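You operate a simulated robot arm through the tools that you are given. There is no shell and no other tool. Be economical: measure what you need, move in short steps, check, and stop when the job is done.

The job below is to be done with a simulated robot arm. You get a single attempt, and the scene is never put back.

JOB
Test the lamps, set zone top and length 2 m, zero the count.
Fine: one press each on the white and the yellow button.

Only the result counts: the job must be done as asked and must still hold three seconds after the hand-in. Knocking over, shifting, dropping, spilling or breaking anything else fails it.

ROBOT AND FRAMES
A 7-joint arm with a fingered hand, fixed in place. Base frame: the origin is at the foot of the arm, x ahead of it, y to its left, z up; the work surface is at about z = 0.78. Lengths are in m, angles in rad, forces in N, time in s.
With the tool pointing down near the work surface it reaches from about 0.2 to 0.8 m from the base axis. Its first joint turns from -2.897 to 2.897 rad. Payload 4.9 kg.
The tool frame sits at the grasp point between the pads (the TCP): z along the fingers, y along the line on which they close. The tips reach 0.032 m beyond it. Largest opening 0.192 m; the body of the gripper starts 0.089 m behind the TCP. The gripper is a hand of 3 fingers: y runs from the thumb to the fingers, the wrist lies at [0, 0, -0.267] in the tool frame, and closing takes about 1.5 s.
Orientation is that of the tool frame in the base frame, as a unit quaternion [w, x, y, z]. With the fingers straight down and closing along the base's y, the tool's x points along the base's -x, its y along +y and its z along -z.

CONTROLS
- The arm moves only by the tool arm_command. Its argument "targets" is a list of rows, each an object (a shift or turn left out is 0, a gripper value left out holds the last) with "claw": the opening, from 0 (shut) to 1 (fully open); "xyz": the shift along the tool's x, y, z in m, a list of three; "turn": the turn, a rotation vector about the tool's x, y, z in rad, a list of three. In form: [{"claw": claw, "xyz": [x, y, z], "turn": [rx, ry, rz]}, ...]. A call has 1 to 8 rows; each row shifts and turns the commanded pose from where the row before left it, along the tool's axes as they then stand. A row lasts 0.2 s, in which the tool goes at most 0.05 m and 0.15 rad; a call with a longer step from one row to the next is refused whole, and so is a gripper value outside its range. A pose out of reach is approached as far as the arm can. The call stops where the force on the tool passes 40 N (or 10 N more than at its start, if that is more) or the arm is blocked; 0.2 s more then pass. Each finger travels about 0.153 m/s and halts on what it meets, pressing with about 28 N; the grip force reading is that of the motor and also rises with nothing between the fingers. The clock runs only during rows and for 0.2 s after the last one: add rows that do not move to give the fingers time. The reply holds the time, the measured pose of the TCP, the force on the tool along the base axes, the opening and the grip force, in the units named above and with some noise, with the torque about the TCP (base axes, N m) and any sound that the robot's microphone picked up, and new pictures: "views" is both (left out), scene, wrist or none.
- Cameras (640 x 400 px; columns grow to the right, rows downward): "scene" is fixed at [0.2206, 0.4987, 1.4813]; the picture's right is [-0.82, -0.57, 0.00], its down [-0.43, 0.62, -0.66] and it looks along [0.37, -0.54, -0.75] (base axes); focal length 217 px, centre (320, 200). "wrist" rides on the gripper at [0.08, -0.046, -0.113] in the tool frame; the picture's right is [0.50, 0.87, 0.00], its down [-0.67, 0.39, -0.63] and it looks along [-0.55, 0.32, 0.78] (tool axes); focal length 226 px, centre (320, 200). There is no depth. A picture from a camera that has moved, and an enlarged one, comes with that camera's place and axes in the base frame and with its lens.
- hand_shape(shape): the hand has 3 fingers and takes this shape, open, in about a second: jaw (thumb against the fingers, like two jaws); tri (thumb and two fingers); tip (a fingertip pinch); poke (one finger out to press); point (the index stretched); flat (the hand flat); cup (the hand cupped); fist (a fist). The gripper value then closes the fingers along that shape, each until it touches; the sizes above hold for jaw. It gives what a move gives, with no picture.
- zoom(camera, box): a new picture of the part [left, top, right, bottom] of that camera's present view, enlarged. It takes no simulated time.
- finish_job(): hands the job in; it is judged then, once.

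Work in short steps. Places have to be worked out from the pictures, the camera data and where the tool is seen: move nearer, look again, correct. Check each grasp and each placing, and mend what went wrong. You have 120 turns and 200 pictures in all, those below and enlarged ones among them. Open the gripper and draw the arm clear of the work before you hand the job in, unless the task says otherwise; then end with one line.

The tools are called after "Emit:" as name(argument=value, ...) on one line, values as JSON. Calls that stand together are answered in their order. arm_command: Moves the arm, as the interface text tells. Its arguments: {"type":"object","properties":{"targets":{"type":"array","items":{"type":"object","properties":{"claw":{"type":"number"},"xyz":{"type":"array","items":{"type":"number"}},"turn":{"type":"array","items":{"type":"number"}}}}},"views":{"type":"string","enum":["both","scene","wrist","none"]}},"required":["targets"]} The other tools are called the same way: hand_shape (shape) gives the hand a shape; zoom (camera, box) takes an enlarged picture of a part of a camera's view; finish_job () hands the job in.

At the start:

```text
t: 0.0
tool_pos: [0.5263, 0.1499, 1.2173]
tcp_rot: [0.0, 0.0, 1.0, 0.0]
force: [-0.6, 0.0, 0.8]
ft_torque: [0.02, 0.03, 0.0]
opening: 0.1919
finger_force: 0.0
shape: jaw
```

scene: 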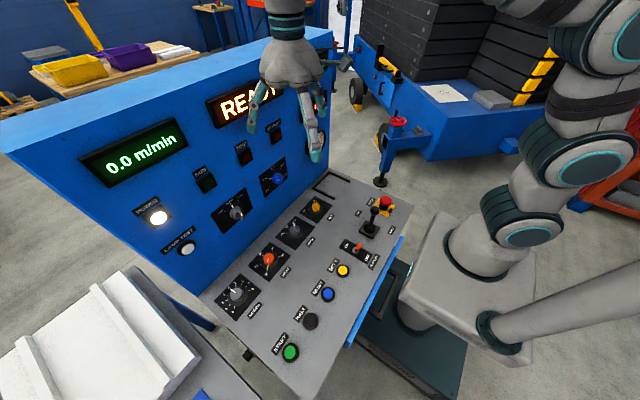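
wrist: 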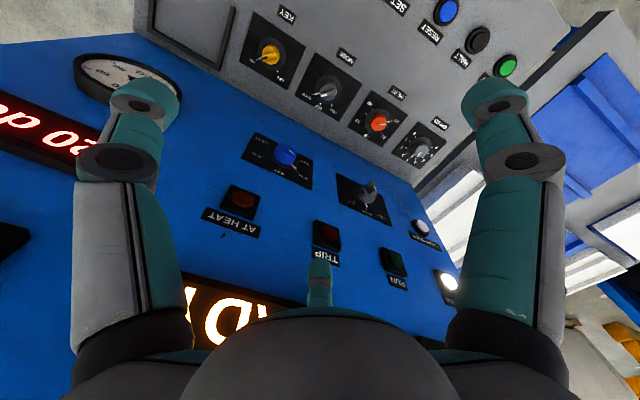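

The pictures show a console with a desk and an upright panel. I zoom in to read the labels.

Emit:
zoom(camera="scene", box=[120, 130, 340, 270])

Emit:
zoom(camera="scene", box=[200, 180, 420, 370])

Emit:
zoom(camera="wrist", box=[220, 0, 540, 200])

Emit:
zoom(camera="wrist", box=[220, 120, 480, 300])

```text
2.86 times, centred on (230, 200) of scene
camera zoom: at [0.2206, 0.4987, 1.4813], right [-0.82, -0.57, 0.0], down [-0.43, 0.62, -0.66], along [0.37, -0.54, -0.75], focal length 621 px, centre (577, 200)
```

zoom: 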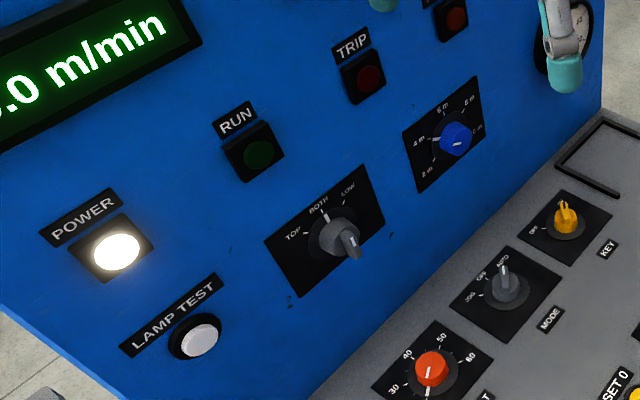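

```text
2.11 times, centred on (310, 275) of scene
camera zoom: at [0.2206, 0.4987, 1.4813], right [-0.82, -0.57, 0.0], down [-0.43, 0.62, -0.66], along [0.37, -0.54, -0.75], focal length 457 px, centre (341, 42)
```

zoom: 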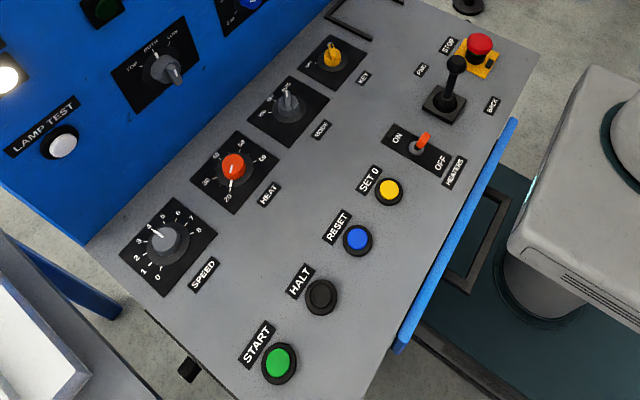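

```text
2.00 times, centred on (380, 100) of wrist
camera zoom: at [0.4477, 0.105, 1.3294], right [-0.5, 0.87, 0.0], down [0.67, 0.39, 0.63], along [0.55, 0.32, -0.78], focal length 452 px, centre (200, 400)
```

zoom: 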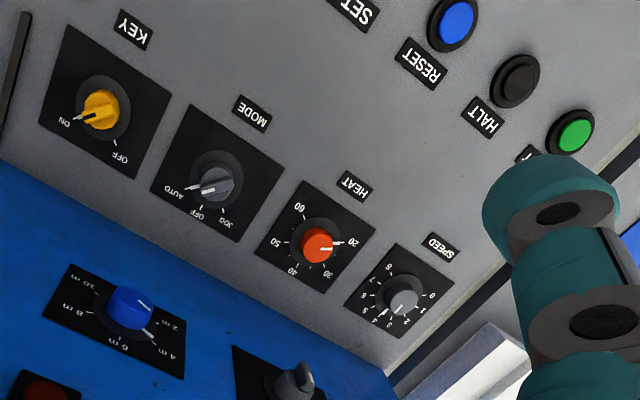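

```text
2.22 times, centred on (350, 210) of wrist
camera zoom: at [0.4477, 0.105, 1.3294], right [-0.5, 0.87, 0.0], down [0.67, 0.39, 0.63], along [0.55, 0.32, -0.78], focal length 502 px, centre (253, 178)
```

zoom: 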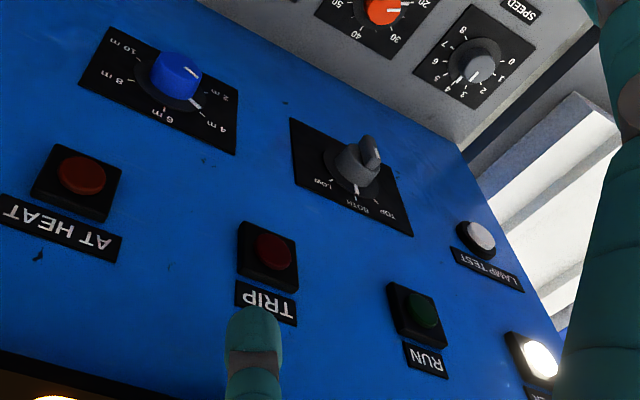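

From the two views I place things like this: the white button is near (0.642, 0.471, 0.99), the zone knob near (0.642, 0.322, 0.983) and the length knob near (0.64, 0.147, 0.983). All three are on an upright panel at x≈0.65. The yellow SET 0 button is near (0.323, 0.217, 0.80). I back off a little and start turning the tool to face +x.

Emit:
arm_command(targets=[{"xyz": [0.05, 0, 0]}, {"xyz": [0.05, 0, 0]}, {"turn": [0, -0.15, 0]}, {"turn": [0, -0.15, 0]}, {"turn": [0, -0.15, 0]}, {"turn": [0, -0.15, 0]}, {"turn": [0, -0.15, 0]}], views="none")

Emit:
arm_command(targets=[{"turn": [0, -0.15, 0]}, {"turn": [0, -0.15, 0]}, {"turn": [0, -0.15, 0]}, {"turn": [0, -0.15, 0]}, {"turn": [0, -0.15, 0]}, {"turn": [0, -0.0708, 0]}, {"xyz": [0, 0, 0]}])

Emit:
hand_shape(shape="poke")

```text
t: 1.6
tool_pos: [0.4261, 0.1512, 1.2175]
tcp_rot: [0.368, -0.001, 0.93, 0.001]
force: [0.1, 0.0, -0.2]
ft_torque: [0.03, 0.0, 0.04]
opening: 0.1919
finger_force: 0.1
shape: jaw
```

```text
t: 3.2
tool_pos: [0.4268, 0.1516, 1.2177]
tcp_rot: [0.707, 0.0, 0.707, -0.001]
force: [0.3, -0.6, 0.0]
ft_torque: [0.0, 0.02, -0.06]
opening: 0.1919
finger_force: 0.1
shape: jaw
camera wrist: at [0.3145, 0.1051, 1.1374], right [0.0, 0.87, -0.5], down [-0.63, 0.39, 0.67], along [0.78, 0.32, 0.55], focal length 226 px, centre (320, 200)
```

scene: 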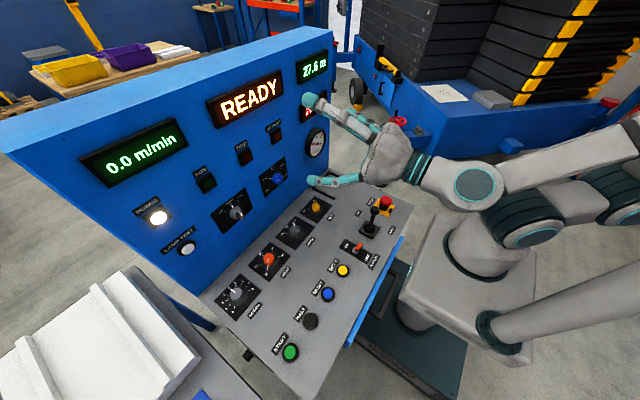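
wrist: 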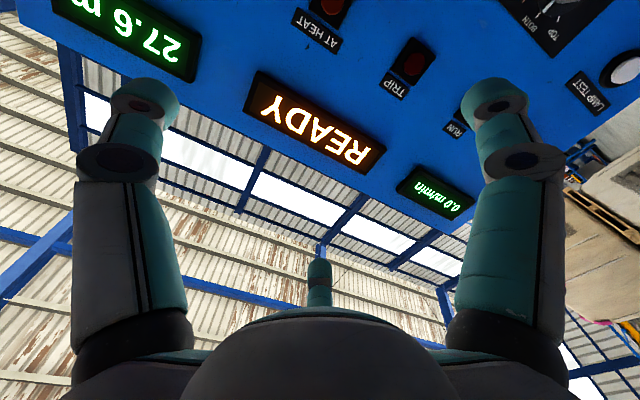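

```text
t: 4.1
tool_pos: [0.4266, 0.15, 1.2188]
tcp_rot: [0.707, 0.0, 0.707, 0.0]
force: [0.7, -0.3, 0.0]
ft_torque: [0.04, -0.03, -0.01]
opening: 0.0
finger_force: 0.0
shape: poke
```

The tool now faces +x in poke shape. I move it toward the white button, stay clear of the panel, and look where the poking fingertip is.

Emit:
arm_command(targets=[{"xyz": [0.02, 0.045, 0]}, {"xyz": [0.02, 0.045, 0]}, {"xyz": [0.02, 0.045, 0]}, {"xyz": [0.02, 0.045, 0]}, {"xyz": [0.02, 0.045, 0]}, {"xyz": [0.02, 0.045, 0]}, {"xyz": [0.02, 0.045, 0]}])

```text
t: 5.7
tool_pos: [0.4255, 0.4674, 1.0789]
tcp_rot: [0.707, 0.002, 0.708, 0.0]
force: [-0.3, 0.2, 0.4]
ft_torque: [0.01, 0.03, -0.02]
opening: 0.0
finger_force: 0.1
shape: poke
camera wrist: at [0.3133, 0.4215, 0.9973], right [0.0, 0.87, -0.5], down [-0.63, 0.39, 0.67], along [0.78, 0.31, 0.55], focal length 226 px, centre (320, 200)
```

scene: 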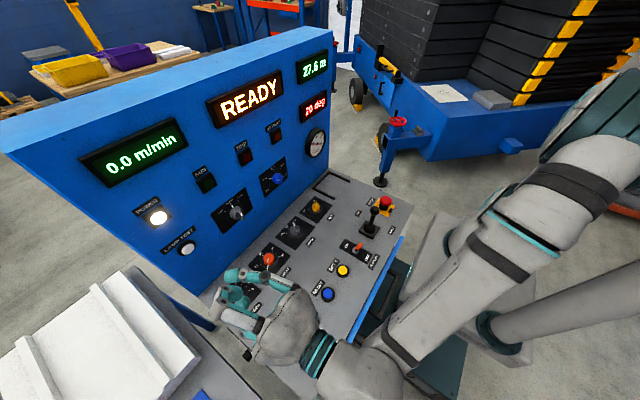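
wrist: 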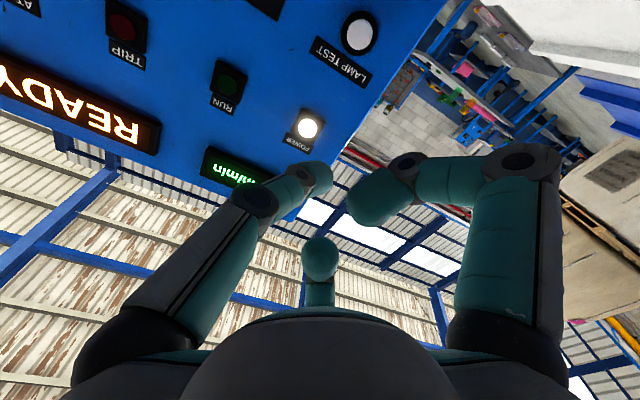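

I zoom in on the hand to see which finger sticks out and where its tip is.

Emit:
zoom(camera="scene", box=[190, 240, 350, 380])

Emit:
zoom(camera="wrist", box=[180, 100, 580, 350])

```text
2.86 times, centred on (270, 310) of scene
camera zoom: at [0.2206, 0.4987, 1.4813], right [-0.82, -0.57, 0.0], down [-0.43, 0.62, -0.66], along [0.37, -0.54, -0.75], focal length 621 px, centre (463, -114)
```

zoom: 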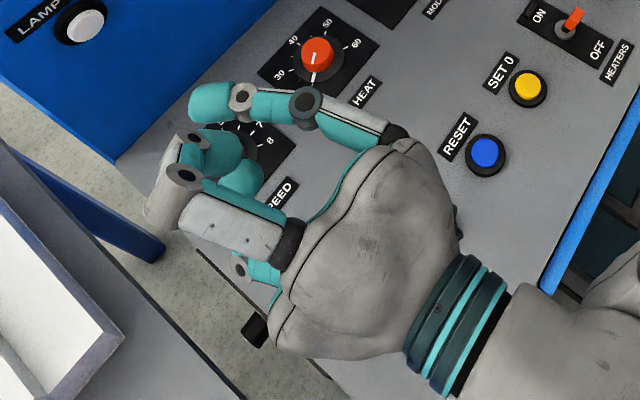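

```text
1.60 times, centred on (380, 225) of wrist
camera zoom: at [0.3133, 0.4215, 0.9973], right [0.0, 0.87, -0.5], down [-0.63, 0.39, 0.67], along [0.78, 0.31, 0.55], focal length 362 px, centre (224, 160)
```

zoom: 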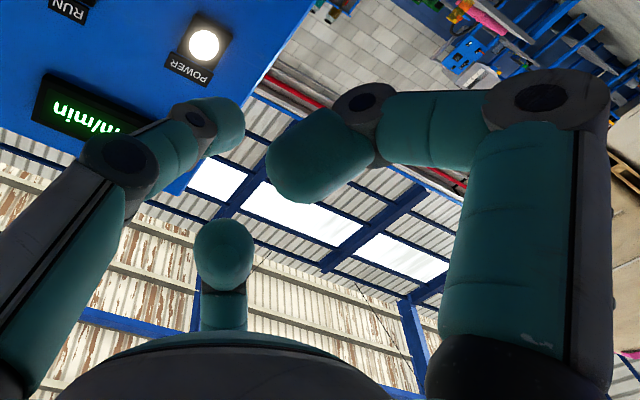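

The poking tip is nearly on the tool axis, but the folded fingers reach almost as far forward. I try the "point" shape to see whether its tip stands out more.

Emit:
hand_shape(shape="point")

Emit:
arm_command(targets=[{"xyz": [0, 0, 0]}, {"xyz": [0, 0, 0]}, {"xyz": [0, 0, 0]}])

Emit:
zoom(camera="scene", box=[190, 240, 350, 380])

```text
t: 6.6
tool_pos: [0.4259, 0.466, 1.0786]
tcp_rot: [0.707, 0.0, 0.707, 0.0]
force: [-0.4, -0.7, 1.0]
ft_torque: [0.04, -0.01, -0.02]
opening: 0.1846
finger_force: 0.0
shape: point
```

```text
t: 7.4
tool_pos: [0.4264, 0.4672, 1.0786]
tcp_rot: [0.707, 0.001, 0.707, -0.001]
force: [1.1, 0.4, 0.2]
ft_torque: [-0.01, 0.03, 0.0]
opening: 0.1846
finger_force: 0.1
shape: point
camera wrist: at [0.3133, 0.4208, 0.9973], right [0.0, 0.87, -0.5], down [-0.63, 0.39, 0.67], along [0.78, 0.32, 0.55], focal length 226 px, centre (320, 200)
```

scene: 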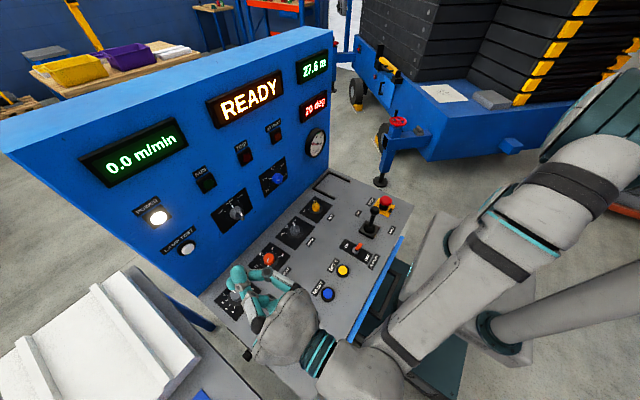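
wrist: 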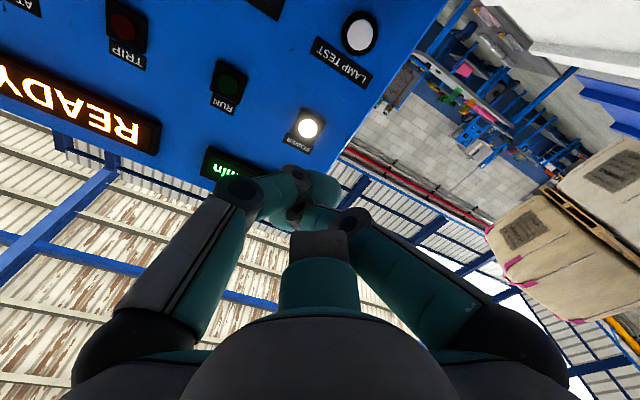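

```text
2.86 times, centred on (270, 310) of scene
camera zoom: at [0.2206, 0.4987, 1.4813], right [-0.82, -0.57, 0.0], down [-0.43, 0.62, -0.66], along [0.37, -0.54, -0.75], focal length 621 px, centre (463, -114)
```

zoom: 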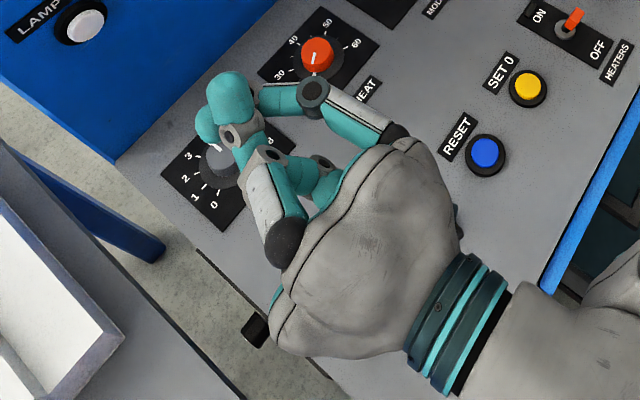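

The point shape is cluttered. A closed fingertip pinch should put the tips on the axis and leading, so I try that.

Emit:
hand_shape(shape="tip")

Emit:
arm_command(targets=[{"claw": 0}, {"claw": 0}, {"claw": 0}, {"claw": 0}, {"claw": 0}, {"claw": 0}, {"claw": 0}])

Emit:
zoom(camera="scene", box=[190, 240, 350, 380])

```text
t: 8.3
tool_pos: [0.4267, 0.4662, 1.0783]
tcp_rot: [0.707, 0.001, 0.707, -0.001]
force: [0.4, -0.1, 0.3]
ft_torque: [0.01, -0.01, 0.01]
opening: 0.192
finger_force: 0.0
shape: tip
```

```text
t: 9.9
tool_pos: [0.4258, 0.4665, 1.0784]
tcp_rot: [0.707, 0.001, 0.707, -0.001]
force: [0.8, -0.1, 0.0]
ft_torque: [0.0, 0.01, 0.01]
opening: 0.0001
finger_force: 28.1
shape: tip
camera wrist: at [0.3133, 0.4208, 0.9973], right [0.0, 0.87, -0.5], down [-0.63, 0.39, 0.67], along [0.78, 0.32, 0.55], focal length 226 px, centre (320, 200)
```

scene: 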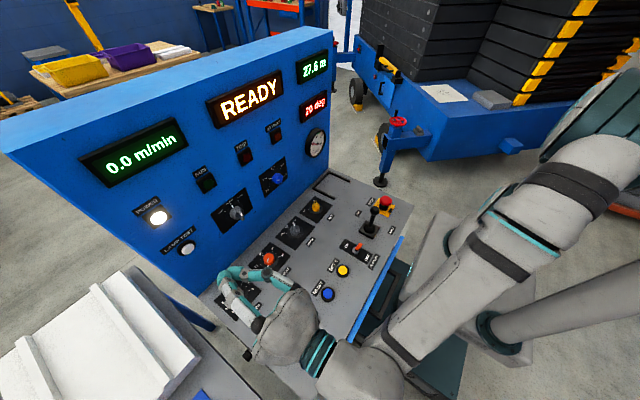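
wrist: 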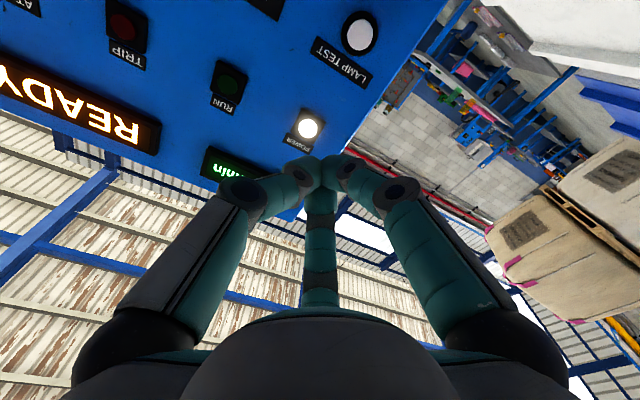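

```text
2.86 times, centred on (270, 310) of scene
camera zoom: at [0.2206, 0.4987, 1.4813], right [-0.82, -0.57, 0.0], down [-0.43, 0.62, -0.66], along [0.37, -0.54, -0.75], focal length 621 px, centre (463, -114)
```

zoom: 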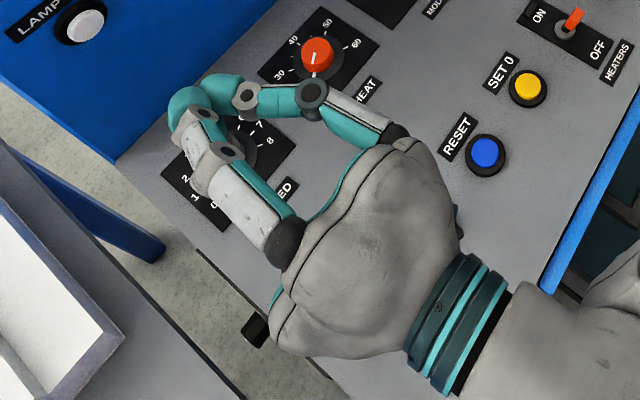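

The closed pinch gives a clean poker with its tip about 0.04 beyond the TCP. I line it up with the white button, leaving a standoff.

Emit:
arm_command(targets=[{"xyz": [0.03, 0.002, 0.02]}, {"xyz": [0.03, 0.002, 0.03]}, {"xyz": [0.027, 0, 0.03]}, {"xyz": [0, 0, 0.03]}])

Emit:
zoom(camera="scene", box=[140, 200, 300, 300])

Emit:
zoom(camera="wrist", box=[240, 80, 440, 205])

```text
t: 10.9
tool_pos: [0.5364, 0.47, 0.9908]
tcp_rot: [0.706, -0.001, 0.708, 0.0]
force: [0.8, -0.1, -0.1]
ft_torque: [-0.03, 0.02, -0.04]
opening: 0.0
finger_force: 28.0
shape: tip
camera wrist: at [0.4244, 0.4239, 0.9099], right [0.0, 0.87, -0.5], down [-0.63, 0.39, 0.67], along [0.78, 0.32, 0.55], focal length 226 px, centre (320, 200)
```

scene: 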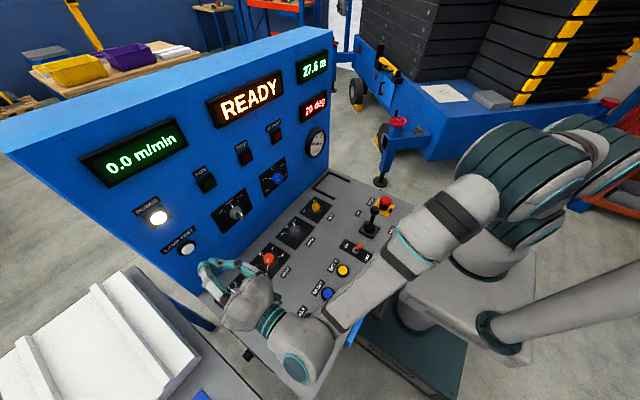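
wrist: 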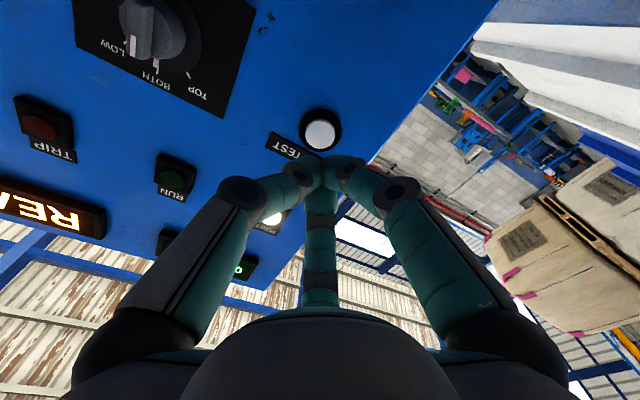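

```text
4.00 times, centred on (220, 250) of scene
camera zoom: at [0.2206, 0.4987, 1.4813], right [-0.82, -0.57, 0.0], down [-0.43, 0.62, -0.66], along [0.37, -0.54, -0.75], focal length 869 px, centre (720, 0)
```

zoom: 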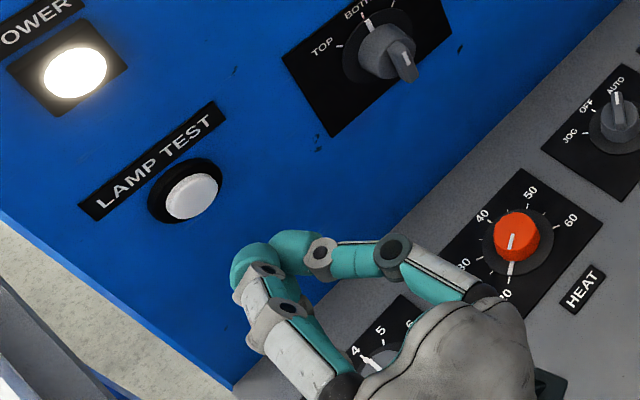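

```text
3.20 times, centred on (340, 142) of wrist
camera zoom: at [0.4244, 0.4239, 0.9099], right [0.0, 0.87, -0.5], down [-0.63, 0.39, 0.67], along [0.78, 0.32, 0.55], focal length 723 px, centre (256, 384)
```

zoom: 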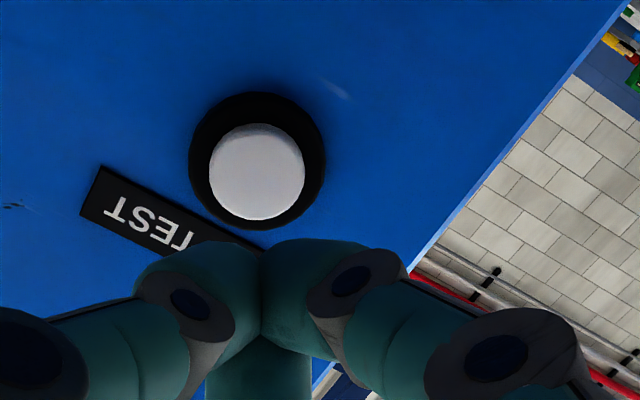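

Both views agree on the white button at (0.643, 0.471, 0.990), and the tip is aligned with it. I move in close first.

Emit:
arm_command(targets=[{"xyz": [0, 0, 0.03]}, {"xyz": [0, 0, 0.02]}], views="none")

Emit:
zoom(camera="scene", box=[140, 200, 300, 300])

Emit:
zoom(camera="wrist", box=[240, 80, 440, 205])

```text
t: 11.5
tool_pos: [0.5879, 0.4716, 0.9901]
tcp_rot: [0.707, -0.001, 0.707, 0.0]
force: [0.7, 0.4, 0.1]
ft_torque: [-0.01, 0.02, -0.01]
opening: 0.0
finger_force: 27.7
shape: tip
```

```text
4.00 times, centred on (220, 250) of scene
camera zoom: at [0.2206, 0.4987, 1.4813], right [-0.82, -0.57, 0.0], down [-0.43, 0.62, -0.66], along [0.37, -0.54, -0.75], focal length 869 px, centre (720, 0)
```

zoom: 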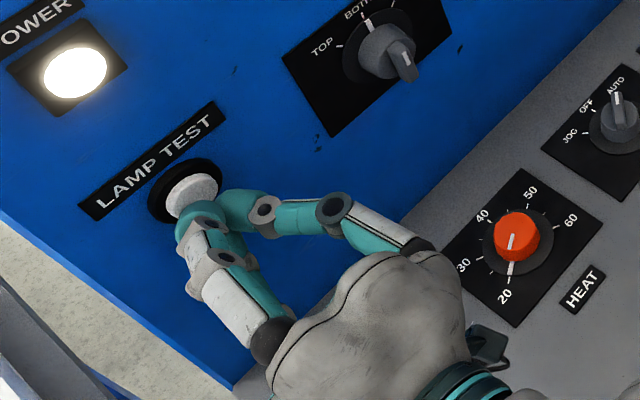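

```text
3.20 times, centred on (340, 142) of wrist
camera zoom: at [0.4749, 0.4252, 0.9095], right [0.0, 0.87, -0.5], down [-0.63, 0.39, 0.67], along [0.78, 0.32, 0.55], focal length 723 px, centre (256, 384)
```

zoom: 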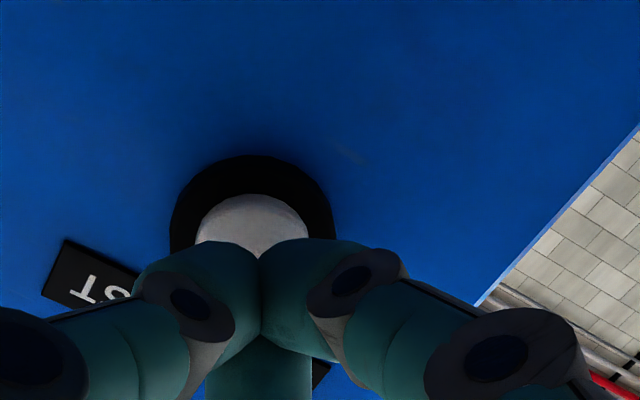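

The tip is well centred and about 1.5 cm off. I press in small steps and watch the force.

Emit:
arm_command(targets=[{"xyz": [0, 0, 0.004]}, {"xyz": [0, 0, 0.004]}, {"xyz": [0, 0, 0.004]}], views="scene")

```text
t: 12.3
tool_pos: [0.5981, 0.4684, 0.9904]
tcp_rot: [0.707, 0.001, 0.707, -0.001]
force: [0.1, -0.5, -0.2]
ft_torque: [0.03, 0.01, -0.02]
opening: 0.0
finger_force: 28.0
shape: tip
```

scene: 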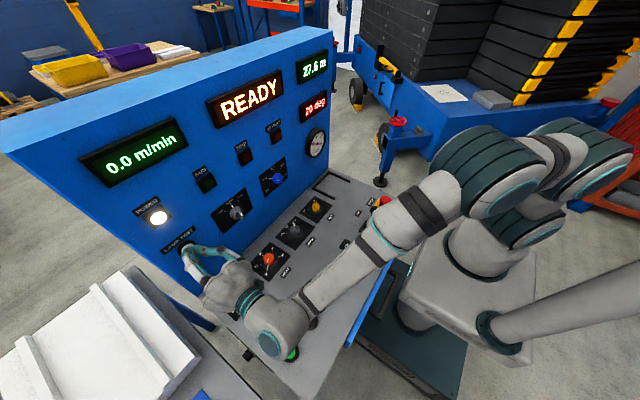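

No contact yet, so I continue in small steps.

Emit:
arm_command(targets=[{"xyz": [0, 0, 0.003]}, {"xyz": [0, 0, 0.003]}], views="none")

```text
t: 12.9
tool_pos: [0.6043, 0.469, 0.9902]
tcp_rot: [0.707, 0.0, 0.707, 0.0]
force: [-3.7, -0.1, -0.6]
ft_torque: [-0.04, -0.01, 0.05]
opening: 0.0001
finger_force: 27.9
shape: tip
heard: click
```

I felt contact and heard a click. I check whether the lamps are lit.

Emit:
arm_command(targets=[{"xyz": [0, 0, 0]}], views="scene")

```text
t: 13.3
tool_pos: [0.604, 0.4697, 0.9898]
tcp_rot: [0.707, 0.0, 0.707, 0.0]
force: [-3.6, -0.2, 0.9]
ft_torque: [0.02, -0.01, 0.03]
opening: 0.0
finger_force: 28.1
shape: tip
```

scene: 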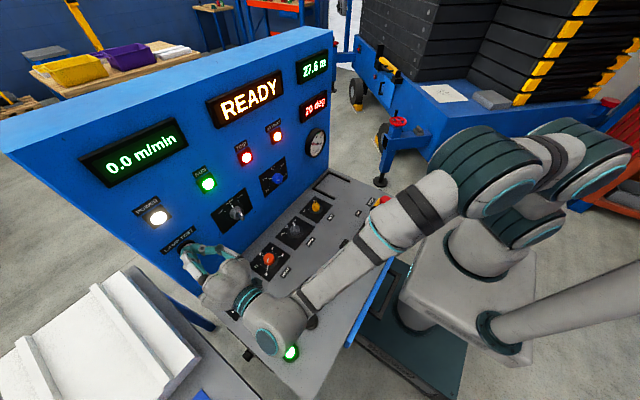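

All the lamps are lit, so the lamp test worked. I retract and move toward the zone knob.

Emit:
arm_command(targets=[{"xyz": [0, 0, -0.02]}, {"xyz": [0, 0, -0.05]}, {"xyz": [0, 0, -0.05]}, {"xyz": [0, -0.05, 0]}, {"xyz": [0, -0.05, 0]}, {"xyz": [0, -0.048, 0]}])

Emit:
zoom(camera="scene", box=[190, 150, 310, 240])

Emit:
zoom(camera="wrist", box=[200, 40, 440, 190])

```text
t: 14.7
tool_pos: [0.4875, 0.319, 0.9899]
tcp_rot: [0.707, -0.001, 0.707, -0.001]
force: [-0.2, 0.6, -0.4]
ft_torque: [0.01, 0.02, 0.0]
opening: 0.0
finger_force: 28.1
shape: tip
camera wrist: at [0.3748, 0.2735, 0.9085], right [0.0, 0.87, -0.5], down [-0.63, 0.39, 0.67], along [0.78, 0.32, 0.55], focal length 226 px, centre (320, 200)
```

scene: 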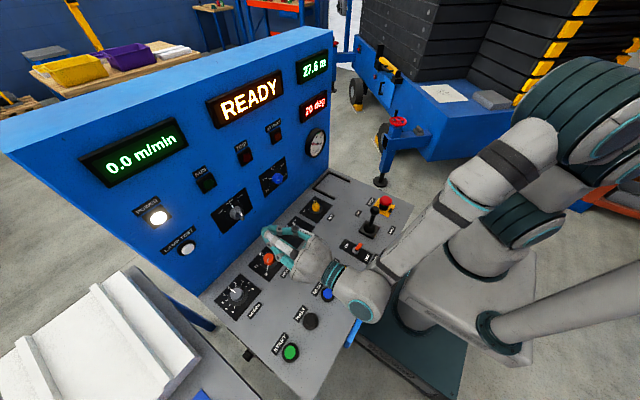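
wrist: 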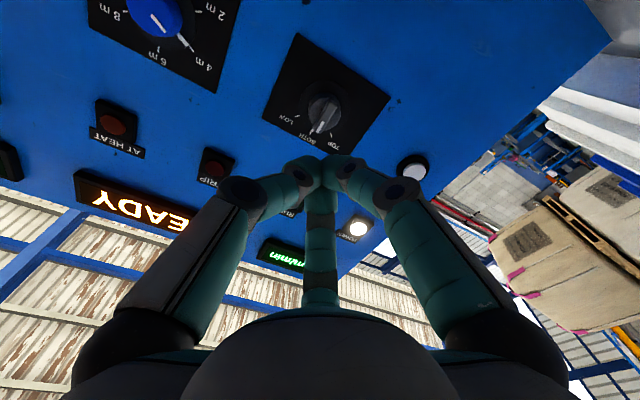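

```text
4.44 times, centred on (250, 195) of scene
camera zoom: at [0.2206, 0.4987, 1.4813], right [-0.82, -0.57, 0.0], down [-0.43, 0.62, -0.66], along [0.37, -0.54, -0.75], focal length 966 px, centre (631, 222)
```

zoom: 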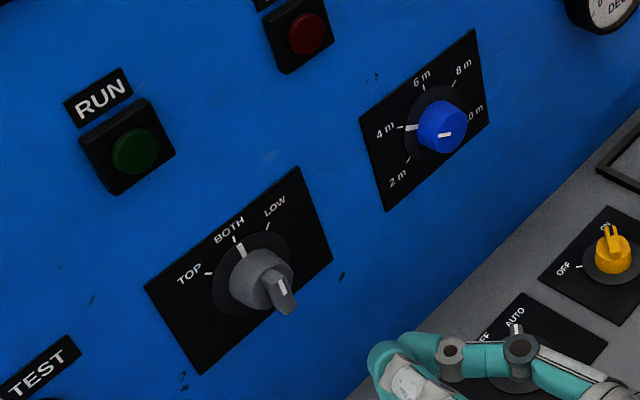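

```text
2.67 times, centred on (320, 115) of wrist
camera zoom: at [0.3748, 0.2735, 0.9085], right [0.0, 0.87, -0.5], down [-0.63, 0.39, 0.67], along [0.78, 0.32, 0.55], focal length 603 px, centre (320, 427)
```

zoom: 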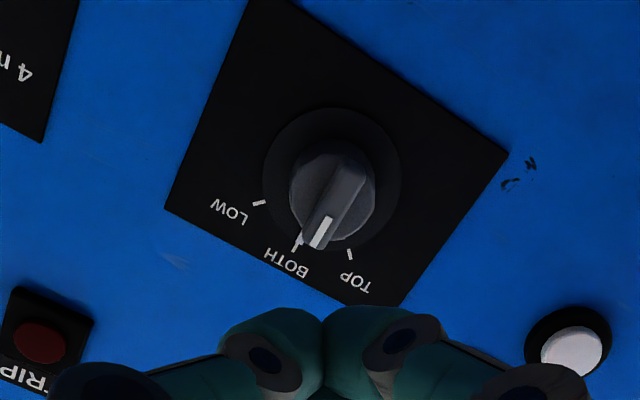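

The zone knob's bar is vertical at (y≈0.321, z≈0.981), its front is at x≈0.609, and TOP is 45° counter-clockwise. I centre on the knob and open the pinch partly to see the finger geometry.

Emit:
arm_command(targets=[{"claw": 0.35, "xyz": [0.008, 0.002, 0]}, {"claw": 0.35}, {"claw": 0.35}, {"claw": 0.35, "xyz": [0, 0, 0.03]}])

Emit:
zoom(camera="scene", box=[190, 170, 350, 290])

Emit:
zoom(camera="wrist", box=[180, 40, 460, 215])

```text
t: 15.7
tool_pos: [0.5152, 0.3239, 0.9816]
tcp_rot: [0.707, 0.0, 0.707, 0.0]
force: [-0.3, 0.0, 0.5]
ft_torque: [0.01, 0.0, 0.02]
opening: 0.0669
finger_force: 0.0
shape: tip
camera wrist: at [0.4028, 0.2779, 0.9017], right [0.0, 0.87, -0.5], down [-0.63, 0.39, 0.67], along [0.78, 0.32, 0.55], focal length 226 px, centre (320, 200)
```

scene: 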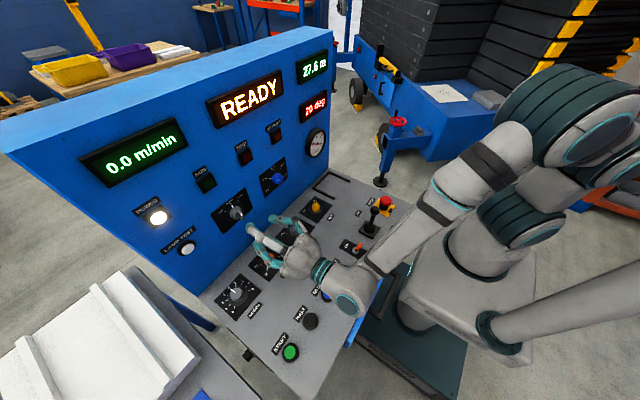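
wrist: 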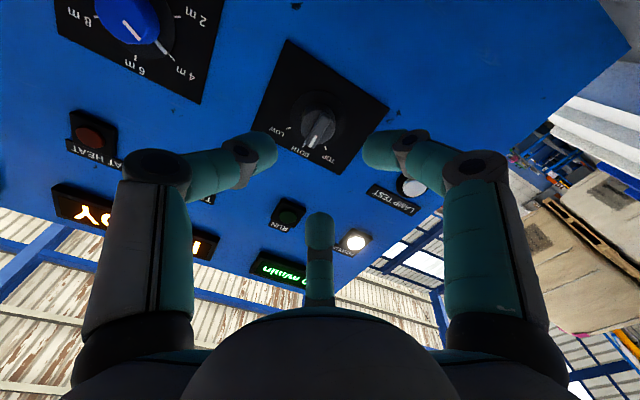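

```text
3.33 times, centred on (270, 230) of scene
camera zoom: at [0.2206, 0.4987, 1.4813], right [-0.82, -0.57, 0.0], down [-0.43, 0.62, -0.66], along [0.37, -0.54, -0.75], focal length 724 px, centre (487, 100)
```

zoom: 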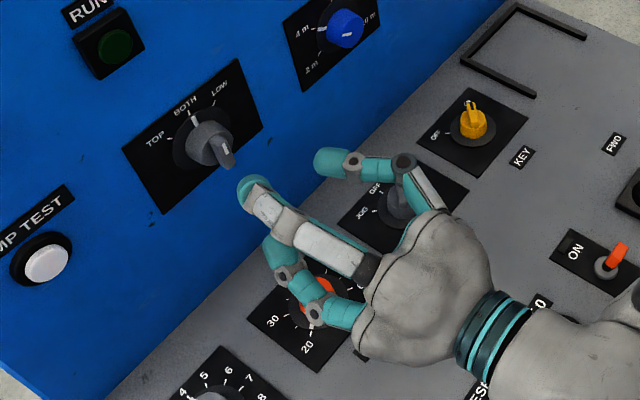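

```text
2.29 times, centred on (320, 128) of wrist
camera zoom: at [0.4028, 0.2779, 0.9017], right [0.0, 0.87, -0.5], down [-0.63, 0.39, 0.67], along [0.78, 0.32, 0.55], focal length 517 px, centre (320, 366)
```

zoom: 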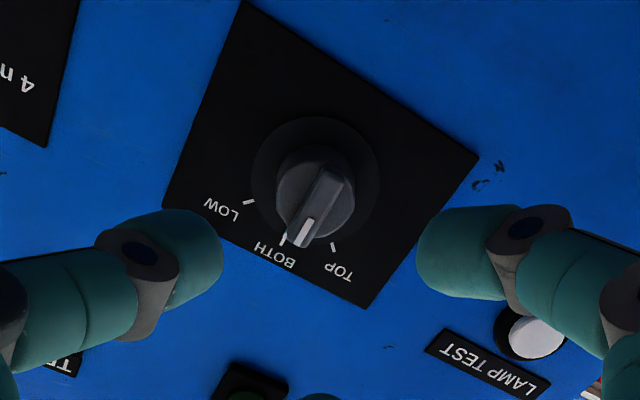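

The bar front is at x≈0.611 and the knob axis at (y 0.320, z 0.979). I advance around it so the tips reach about x≈0.627, then check before closing.

Emit:
arm_command(targets=[{"xyz": [0.002, -0.0035, 0.02]}, {"xyz": [0, 0, 0.02]}, {"xyz": [0, 0, 0.02]}, {"xyz": [0, 0, 0.015]}], views="none")

Emit:
zoom(camera="scene", box=[190, 170, 310, 260])

Emit:
zoom(camera="wrist", box=[180, 80, 460, 255])

```text
t: 16.7
tool_pos: [0.5897, 0.3212, 0.9806]
tcp_rot: [0.707, 0.0, 0.707, 0.0]
force: [0.5, -0.1, 0.8]
ft_torque: [-0.03, 0.0, 0.02]
opening: 0.0668
finger_force: 0.2
shape: tip
```

```text
4.44 times, centred on (250, 215) of scene
camera zoom: at [0.2206, 0.4987, 1.4813], right [-0.82, -0.57, 0.0], down [-0.43, 0.62, -0.66], along [0.37, -0.54, -0.75], focal length 966 px, centre (631, 133)
```

zoom: 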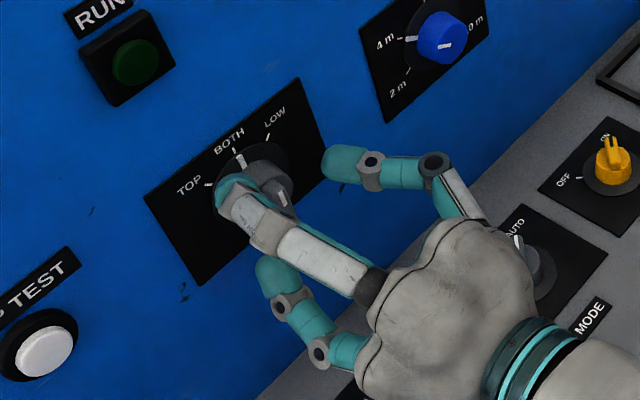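

```text
2.29 times, centred on (320, 168) of wrist
camera zoom: at [0.4771, 0.2753, 0.9], right [0.0, 0.87, -0.5], down [-0.63, 0.39, 0.67], along [0.78, 0.32, 0.55], focal length 517 px, centre (320, 274)
```

zoom: 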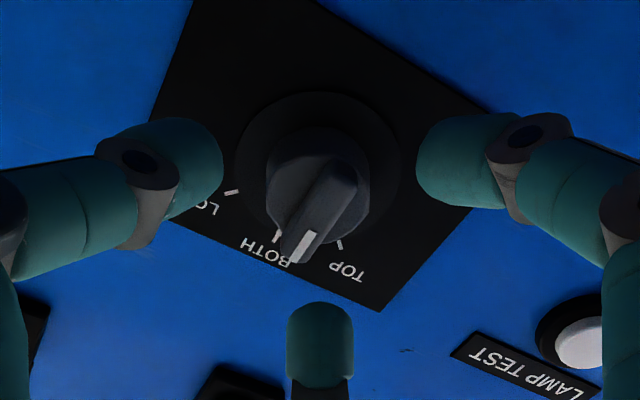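

The three tips are nicely centred around the knob. I close on it.

Emit:
arm_command(targets=[{"claw": 0.2}, {"claw": 0.1}, {"claw": 0.0}, {"claw": 0}], views="none")

Emit:
zoom(camera="scene", box=[190, 170, 310, 260])

Emit:
zoom(camera="wrist", box=[180, 80, 460, 255])

```text
t: 17.7
tool_pos: [0.5887, 0.3196, 0.9802]
tcp_rot: [0.707, 0.0, 0.707, 0.0]
force: [-7.7, 4.4, 1.4]
ft_torque: [0.0, -0.07, 0.19]
opening: 0.013
finger_force: 27.9
shape: tip
```

```text
4.44 times, centred on (250, 215) of scene
camera zoom: at [0.2206, 0.4987, 1.4813], right [-0.82, -0.57, 0.0], down [-0.43, 0.62, -0.66], along [0.37, -0.54, -0.75], focal length 966 px, centre (631, 133)
```

zoom: 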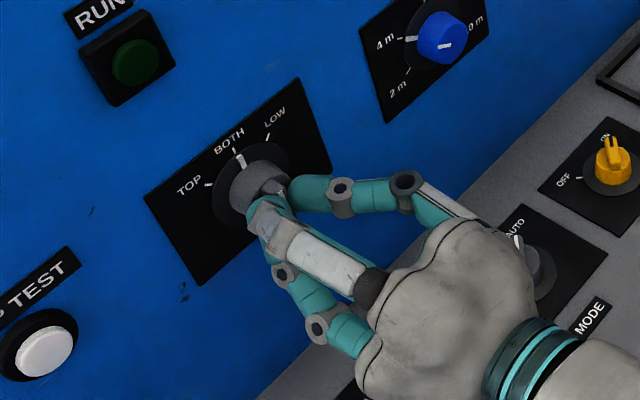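

```text
2.29 times, centred on (320, 168) of wrist
camera zoom: at [0.4765, 0.2754, 0.8999], right [0.0, 0.87, -0.5], down [-0.63, 0.39, 0.67], along [0.78, 0.32, 0.55], focal length 517 px, centre (320, 274)
```

zoom: 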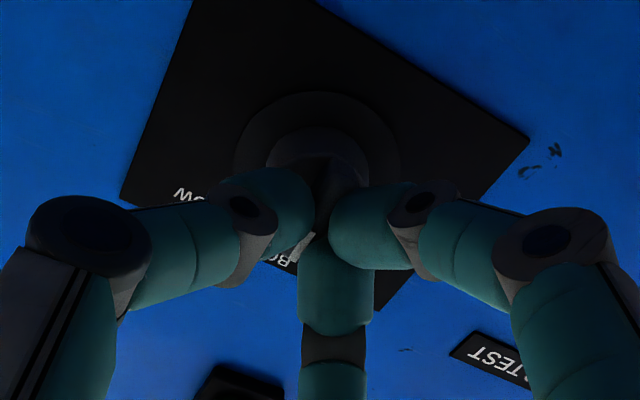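

The bar is gripped, with a 13 mm opening. I turn 45° counter-clockwise toward TOP.

Emit:
arm_command(targets=[{"turn": [0, 0, -0.1]}, {"turn": [0, 0, -0.1]}, {"turn": [0, 0, -0.1]}, {"turn": [0, 0, -0.1]}], views="none")

Emit:
zoom(camera="scene", box=[190, 170, 310, 260])

```text
t: 18.7
tool_pos: [0.5894, 0.3212, 0.9804]
tcp_rot: [0.692, -0.141, 0.693, -0.141]
force: [-15.4, 6.3, -0.7]
ft_torque: [-0.03, 0.08, 0.31]
opening: 0.0132
finger_force: 27.8
shape: tip
```

```text
4.44 times, centred on (250, 215) of scene
camera zoom: at [0.2206, 0.4987, 1.4813], right [-0.82, -0.57, 0.0], down [-0.43, 0.62, -0.66], along [0.37, -0.54, -0.75], focal length 966 px, centre (631, 133)
```

zoom: 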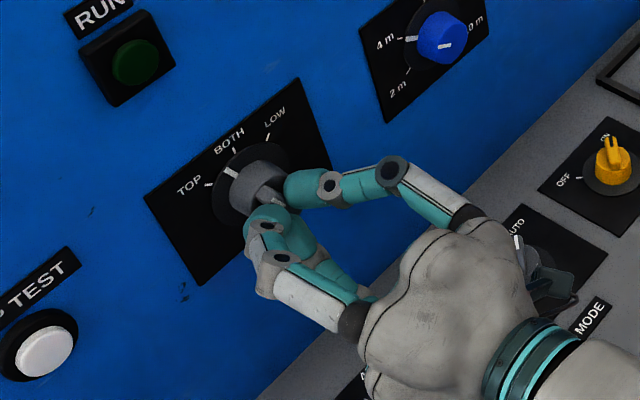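

The pointer is following, about halfway there. I continue.

Emit:
arm_command(targets=[{"turn": [0, 0, -0.1]}, {"turn": [0, 0, -0.1]}, {"turn": [0, 0, -0.1]}, {"turn": [0, 0, -0.085]}], views="none")

Emit:
zoom(camera="scene", box=[190, 170, 310, 260])

```text
t: 19.7
tool_pos: [0.59, 0.3197, 0.9797]
tcp_rot: [0.652, -0.272, 0.653, -0.272]
force: [-18.8, 8.5, -3.3]
ft_torque: [0.02, 0.22, 0.36]
opening: 0.013
finger_force: 28.3
shape: tip
```

```text
4.44 times, centred on (250, 215) of scene
camera zoom: at [0.2206, 0.4987, 1.4813], right [-0.82, -0.57, 0.0], down [-0.43, 0.62, -0.66], along [0.37, -0.54, -0.75], focal length 966 px, centre (631, 133)
```

zoom: 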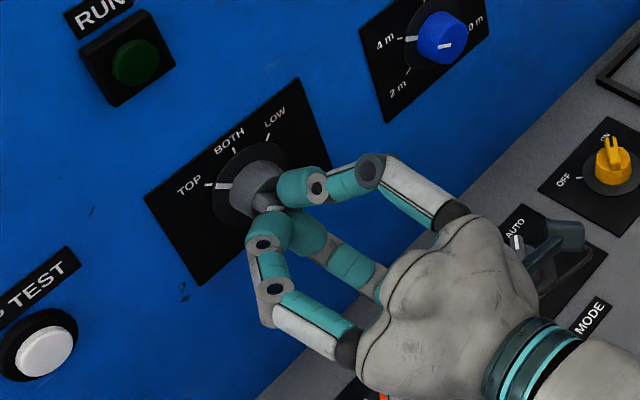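

The pointer is on TOP. I release and back off, then check.

Emit:
arm_command(targets=[{"claw": 0.15}, {"claw": 0.35}, {"claw": 0.35}, {"claw": 0.35, "xyz": [0, 0, -0.02]}, {"xyz": [0, 0, -0.04]}, {"xyz": [0, 0, -0.04]}])

Emit:
zoom(camera="scene", box=[190, 140, 310, 230])

```text
t: 21.1
tool_pos: [0.488, 0.3204, 0.9817]
tcp_rot: [0.653, -0.271, 0.654, -0.27]
force: [0.3, 0.8, -0.9]
ft_torque: [0.02, -0.01, -0.02]
opening: 0.0669
finger_force: 0.1
shape: tip
camera wrist: at [0.3756, 0.2329, 0.9556], right [0.0, 0.26, -0.97], down [-0.63, 0.75, 0.2], along [0.78, 0.61, 0.16], focal length 226 px, centre (320, 200)
```

scene: 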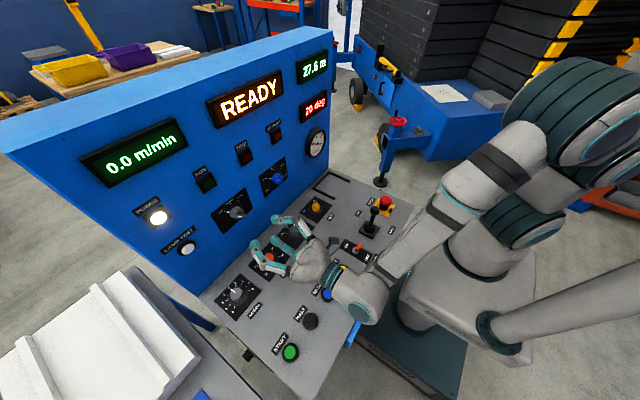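
wrist: 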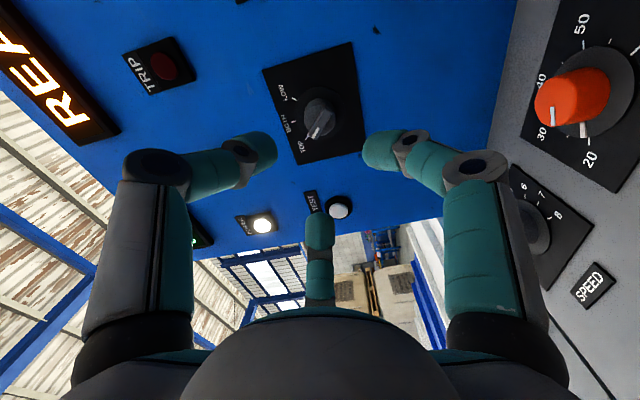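

```text
4.44 times, centred on (250, 185) of scene
camera zoom: at [0.2206, 0.4987, 1.4813], right [-0.82, -0.57, 0.0], down [-0.43, 0.62, -0.66], along [0.37, -0.54, -0.75], focal length 966 px, centre (631, 267)
```

zoom: 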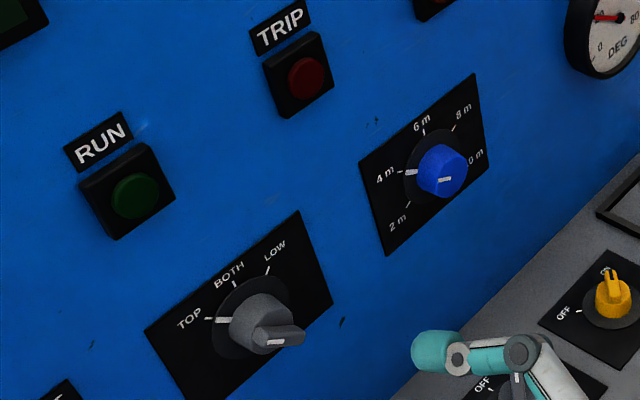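

The zone pointer is on TOP. I turn the hand back upright and move over to the length knob.

Emit:
arm_command(targets=[{"turn": [0, 0, 0.15]}, {"turn": [0, 0, 0.15]}, {"turn": [0, 0, 0.15]}, {"turn": [0, 0, 0.15]}, {"turn": [0, 0, 0.15]}, {"turn": [0, 0, 0.035]}], views="none")

Emit:
arm_command(targets=[{"xyz": [0, -0.045, 0]}, {"xyz": [0, -0.045, 0]}, {"xyz": [0, -0.045, 0]}, {"xyz": [0, -0.038, 0]}, {"xyz": [0, 0, 0]}])

Emit:
zoom(camera="scene", box=[230, 130, 350, 220])

Emit:
zoom(camera="wrist", box=[180, 40, 460, 215])

```text
t: 22.5
tool_pos: [0.4903, 0.3199, 0.9814]
tcp_rot: [0.707, 0.0, 0.707, 0.0]
force: [-0.2, 0.3, -0.5]
ft_torque: [0.01, 0.04, 0.01]
opening: 0.0669
finger_force: 0.1
shape: tip
```

```text
t: 23.7
tool_pos: [0.4873, 0.1477, 0.9817]
tcp_rot: [0.707, 0.0, 0.707, 0.0]
force: [-0.2, -0.1, -0.2]
ft_torque: [-0.01, 0.01, -0.03]
opening: 0.0669
finger_force: 0.1
shape: tip
camera wrist: at [0.3756, 0.1019, 0.9006], right [0.0, 0.87, -0.5], down [-0.63, 0.39, 0.67], along [0.78, 0.32, 0.55], focal length 226 px, centre (320, 200)
```

scene: 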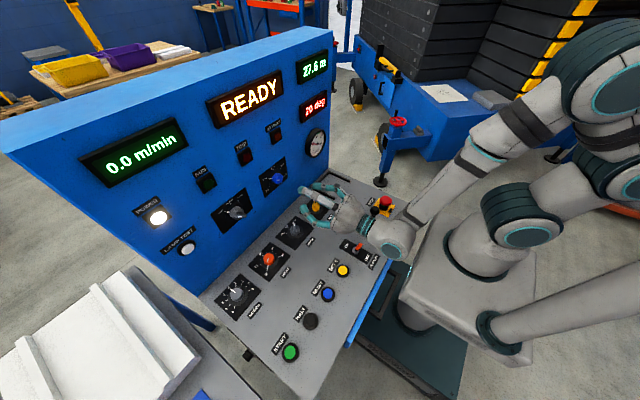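
wrist: 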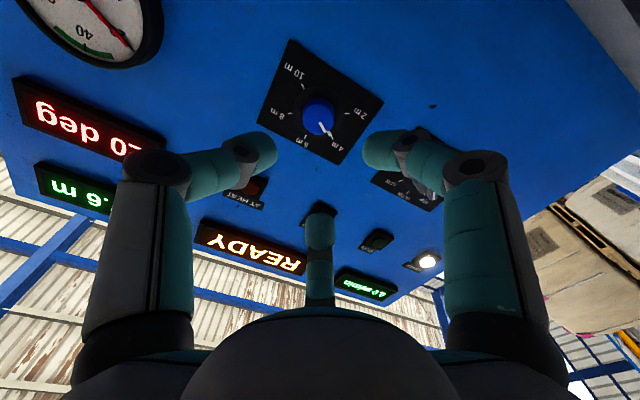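

```text
4.44 times, centred on (290, 175) of scene
camera zoom: at [0.2206, 0.4987, 1.4813], right [-0.82, -0.57, 0.0], down [-0.43, 0.62, -0.66], along [0.37, -0.54, -0.75], focal length 966 px, centre (453, 311)
```

zoom: 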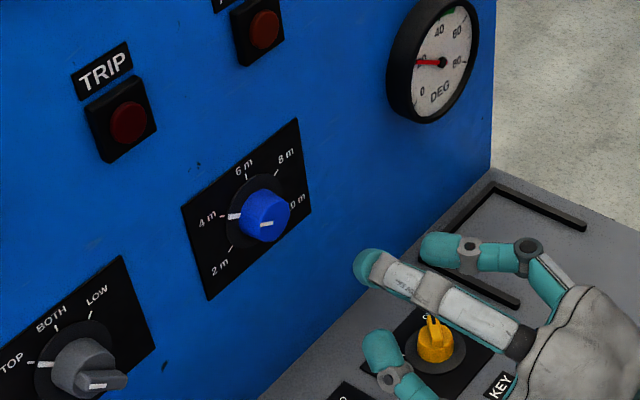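

```text
2.29 times, centred on (320, 128) of wrist
camera zoom: at [0.3756, 0.1019, 0.9006], right [0.0, 0.87, -0.5], down [-0.63, 0.39, 0.67], along [0.78, 0.32, 0.55], focal length 517 px, centre (320, 366)
```

zoom: 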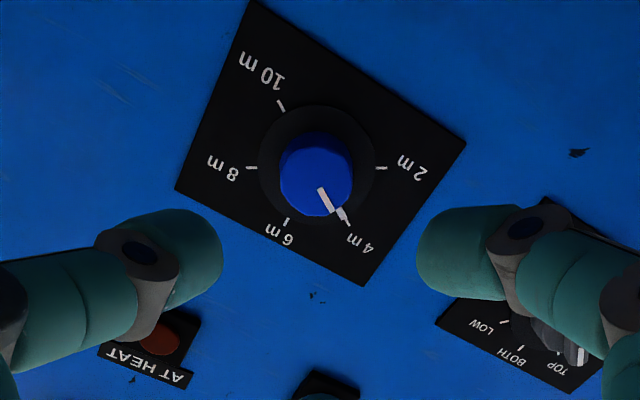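

From the ticks, the positions are 60° apart, so 4 m → 2 m is 60° counter-clockwise. The knob axis is at (y 0.146, z 0.981) with its front at x≈0.625. I pre-rotate +0.3 rad to stay in wrist range and approach.

Emit:
arm_command(targets=[{"xyz": [0, -0.0015, 0.03], "turn": [0, 0, 0.15]}, {"xyz": [0, 0, 0.03], "turn": [0, 0, 0.15]}, {"xyz": [0, 0, 0.025]}, {"xyz": [0, 0, 0.015]}, {"xyz": [0, 0, 0.01]}, {}], views="none")

Emit:
zoom(camera="scene", box=[230, 140, 350, 230])

Emit:
zoom(camera="wrist", box=[180, 80, 460, 255])

```text
t: 25.1
tool_pos: [0.5992, 0.1458, 0.9806]
tcp_rot: [0.699, 0.106, 0.699, 0.106]
force: [-0.4, 0.5, -0.4]
ft_torque: [0.04, -0.03, 0.02]
opening: 0.0667
finger_force: 0.1
shape: tip
```

```text
4.44 times, centred on (290, 185) of scene
camera zoom: at [0.2206, 0.4987, 1.4813], right [-0.82, -0.57, 0.0], down [-0.43, 0.62, -0.66], along [0.37, -0.54, -0.75], focal length 966 px, centre (453, 267)
```

zoom: 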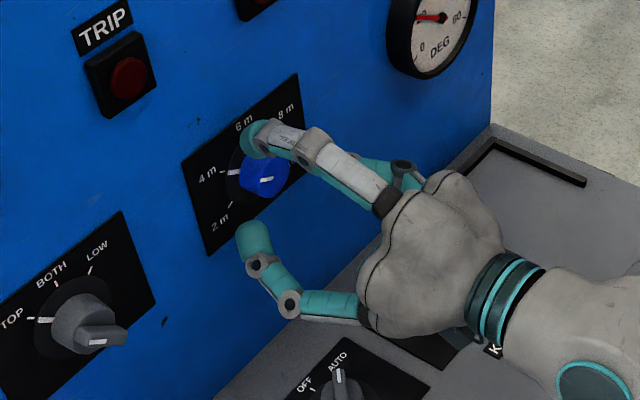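

```text
2.29 times, centred on (320, 168) of wrist
camera zoom: at [0.4876, 0.1261, 0.8899], right [0.0, 0.97, -0.22], down [-0.63, 0.17, 0.76], along [0.78, 0.14, 0.62], focal length 517 px, centre (320, 274)
```

zoom: 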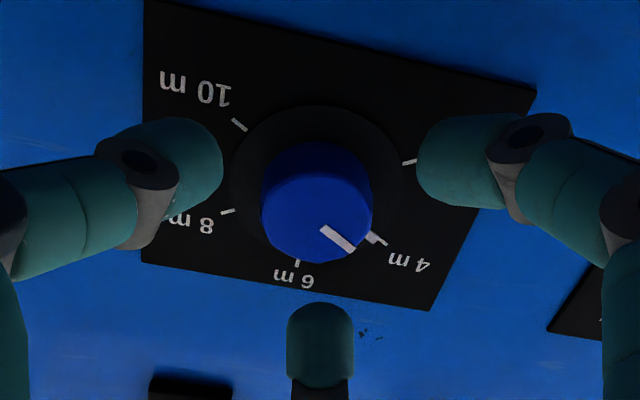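

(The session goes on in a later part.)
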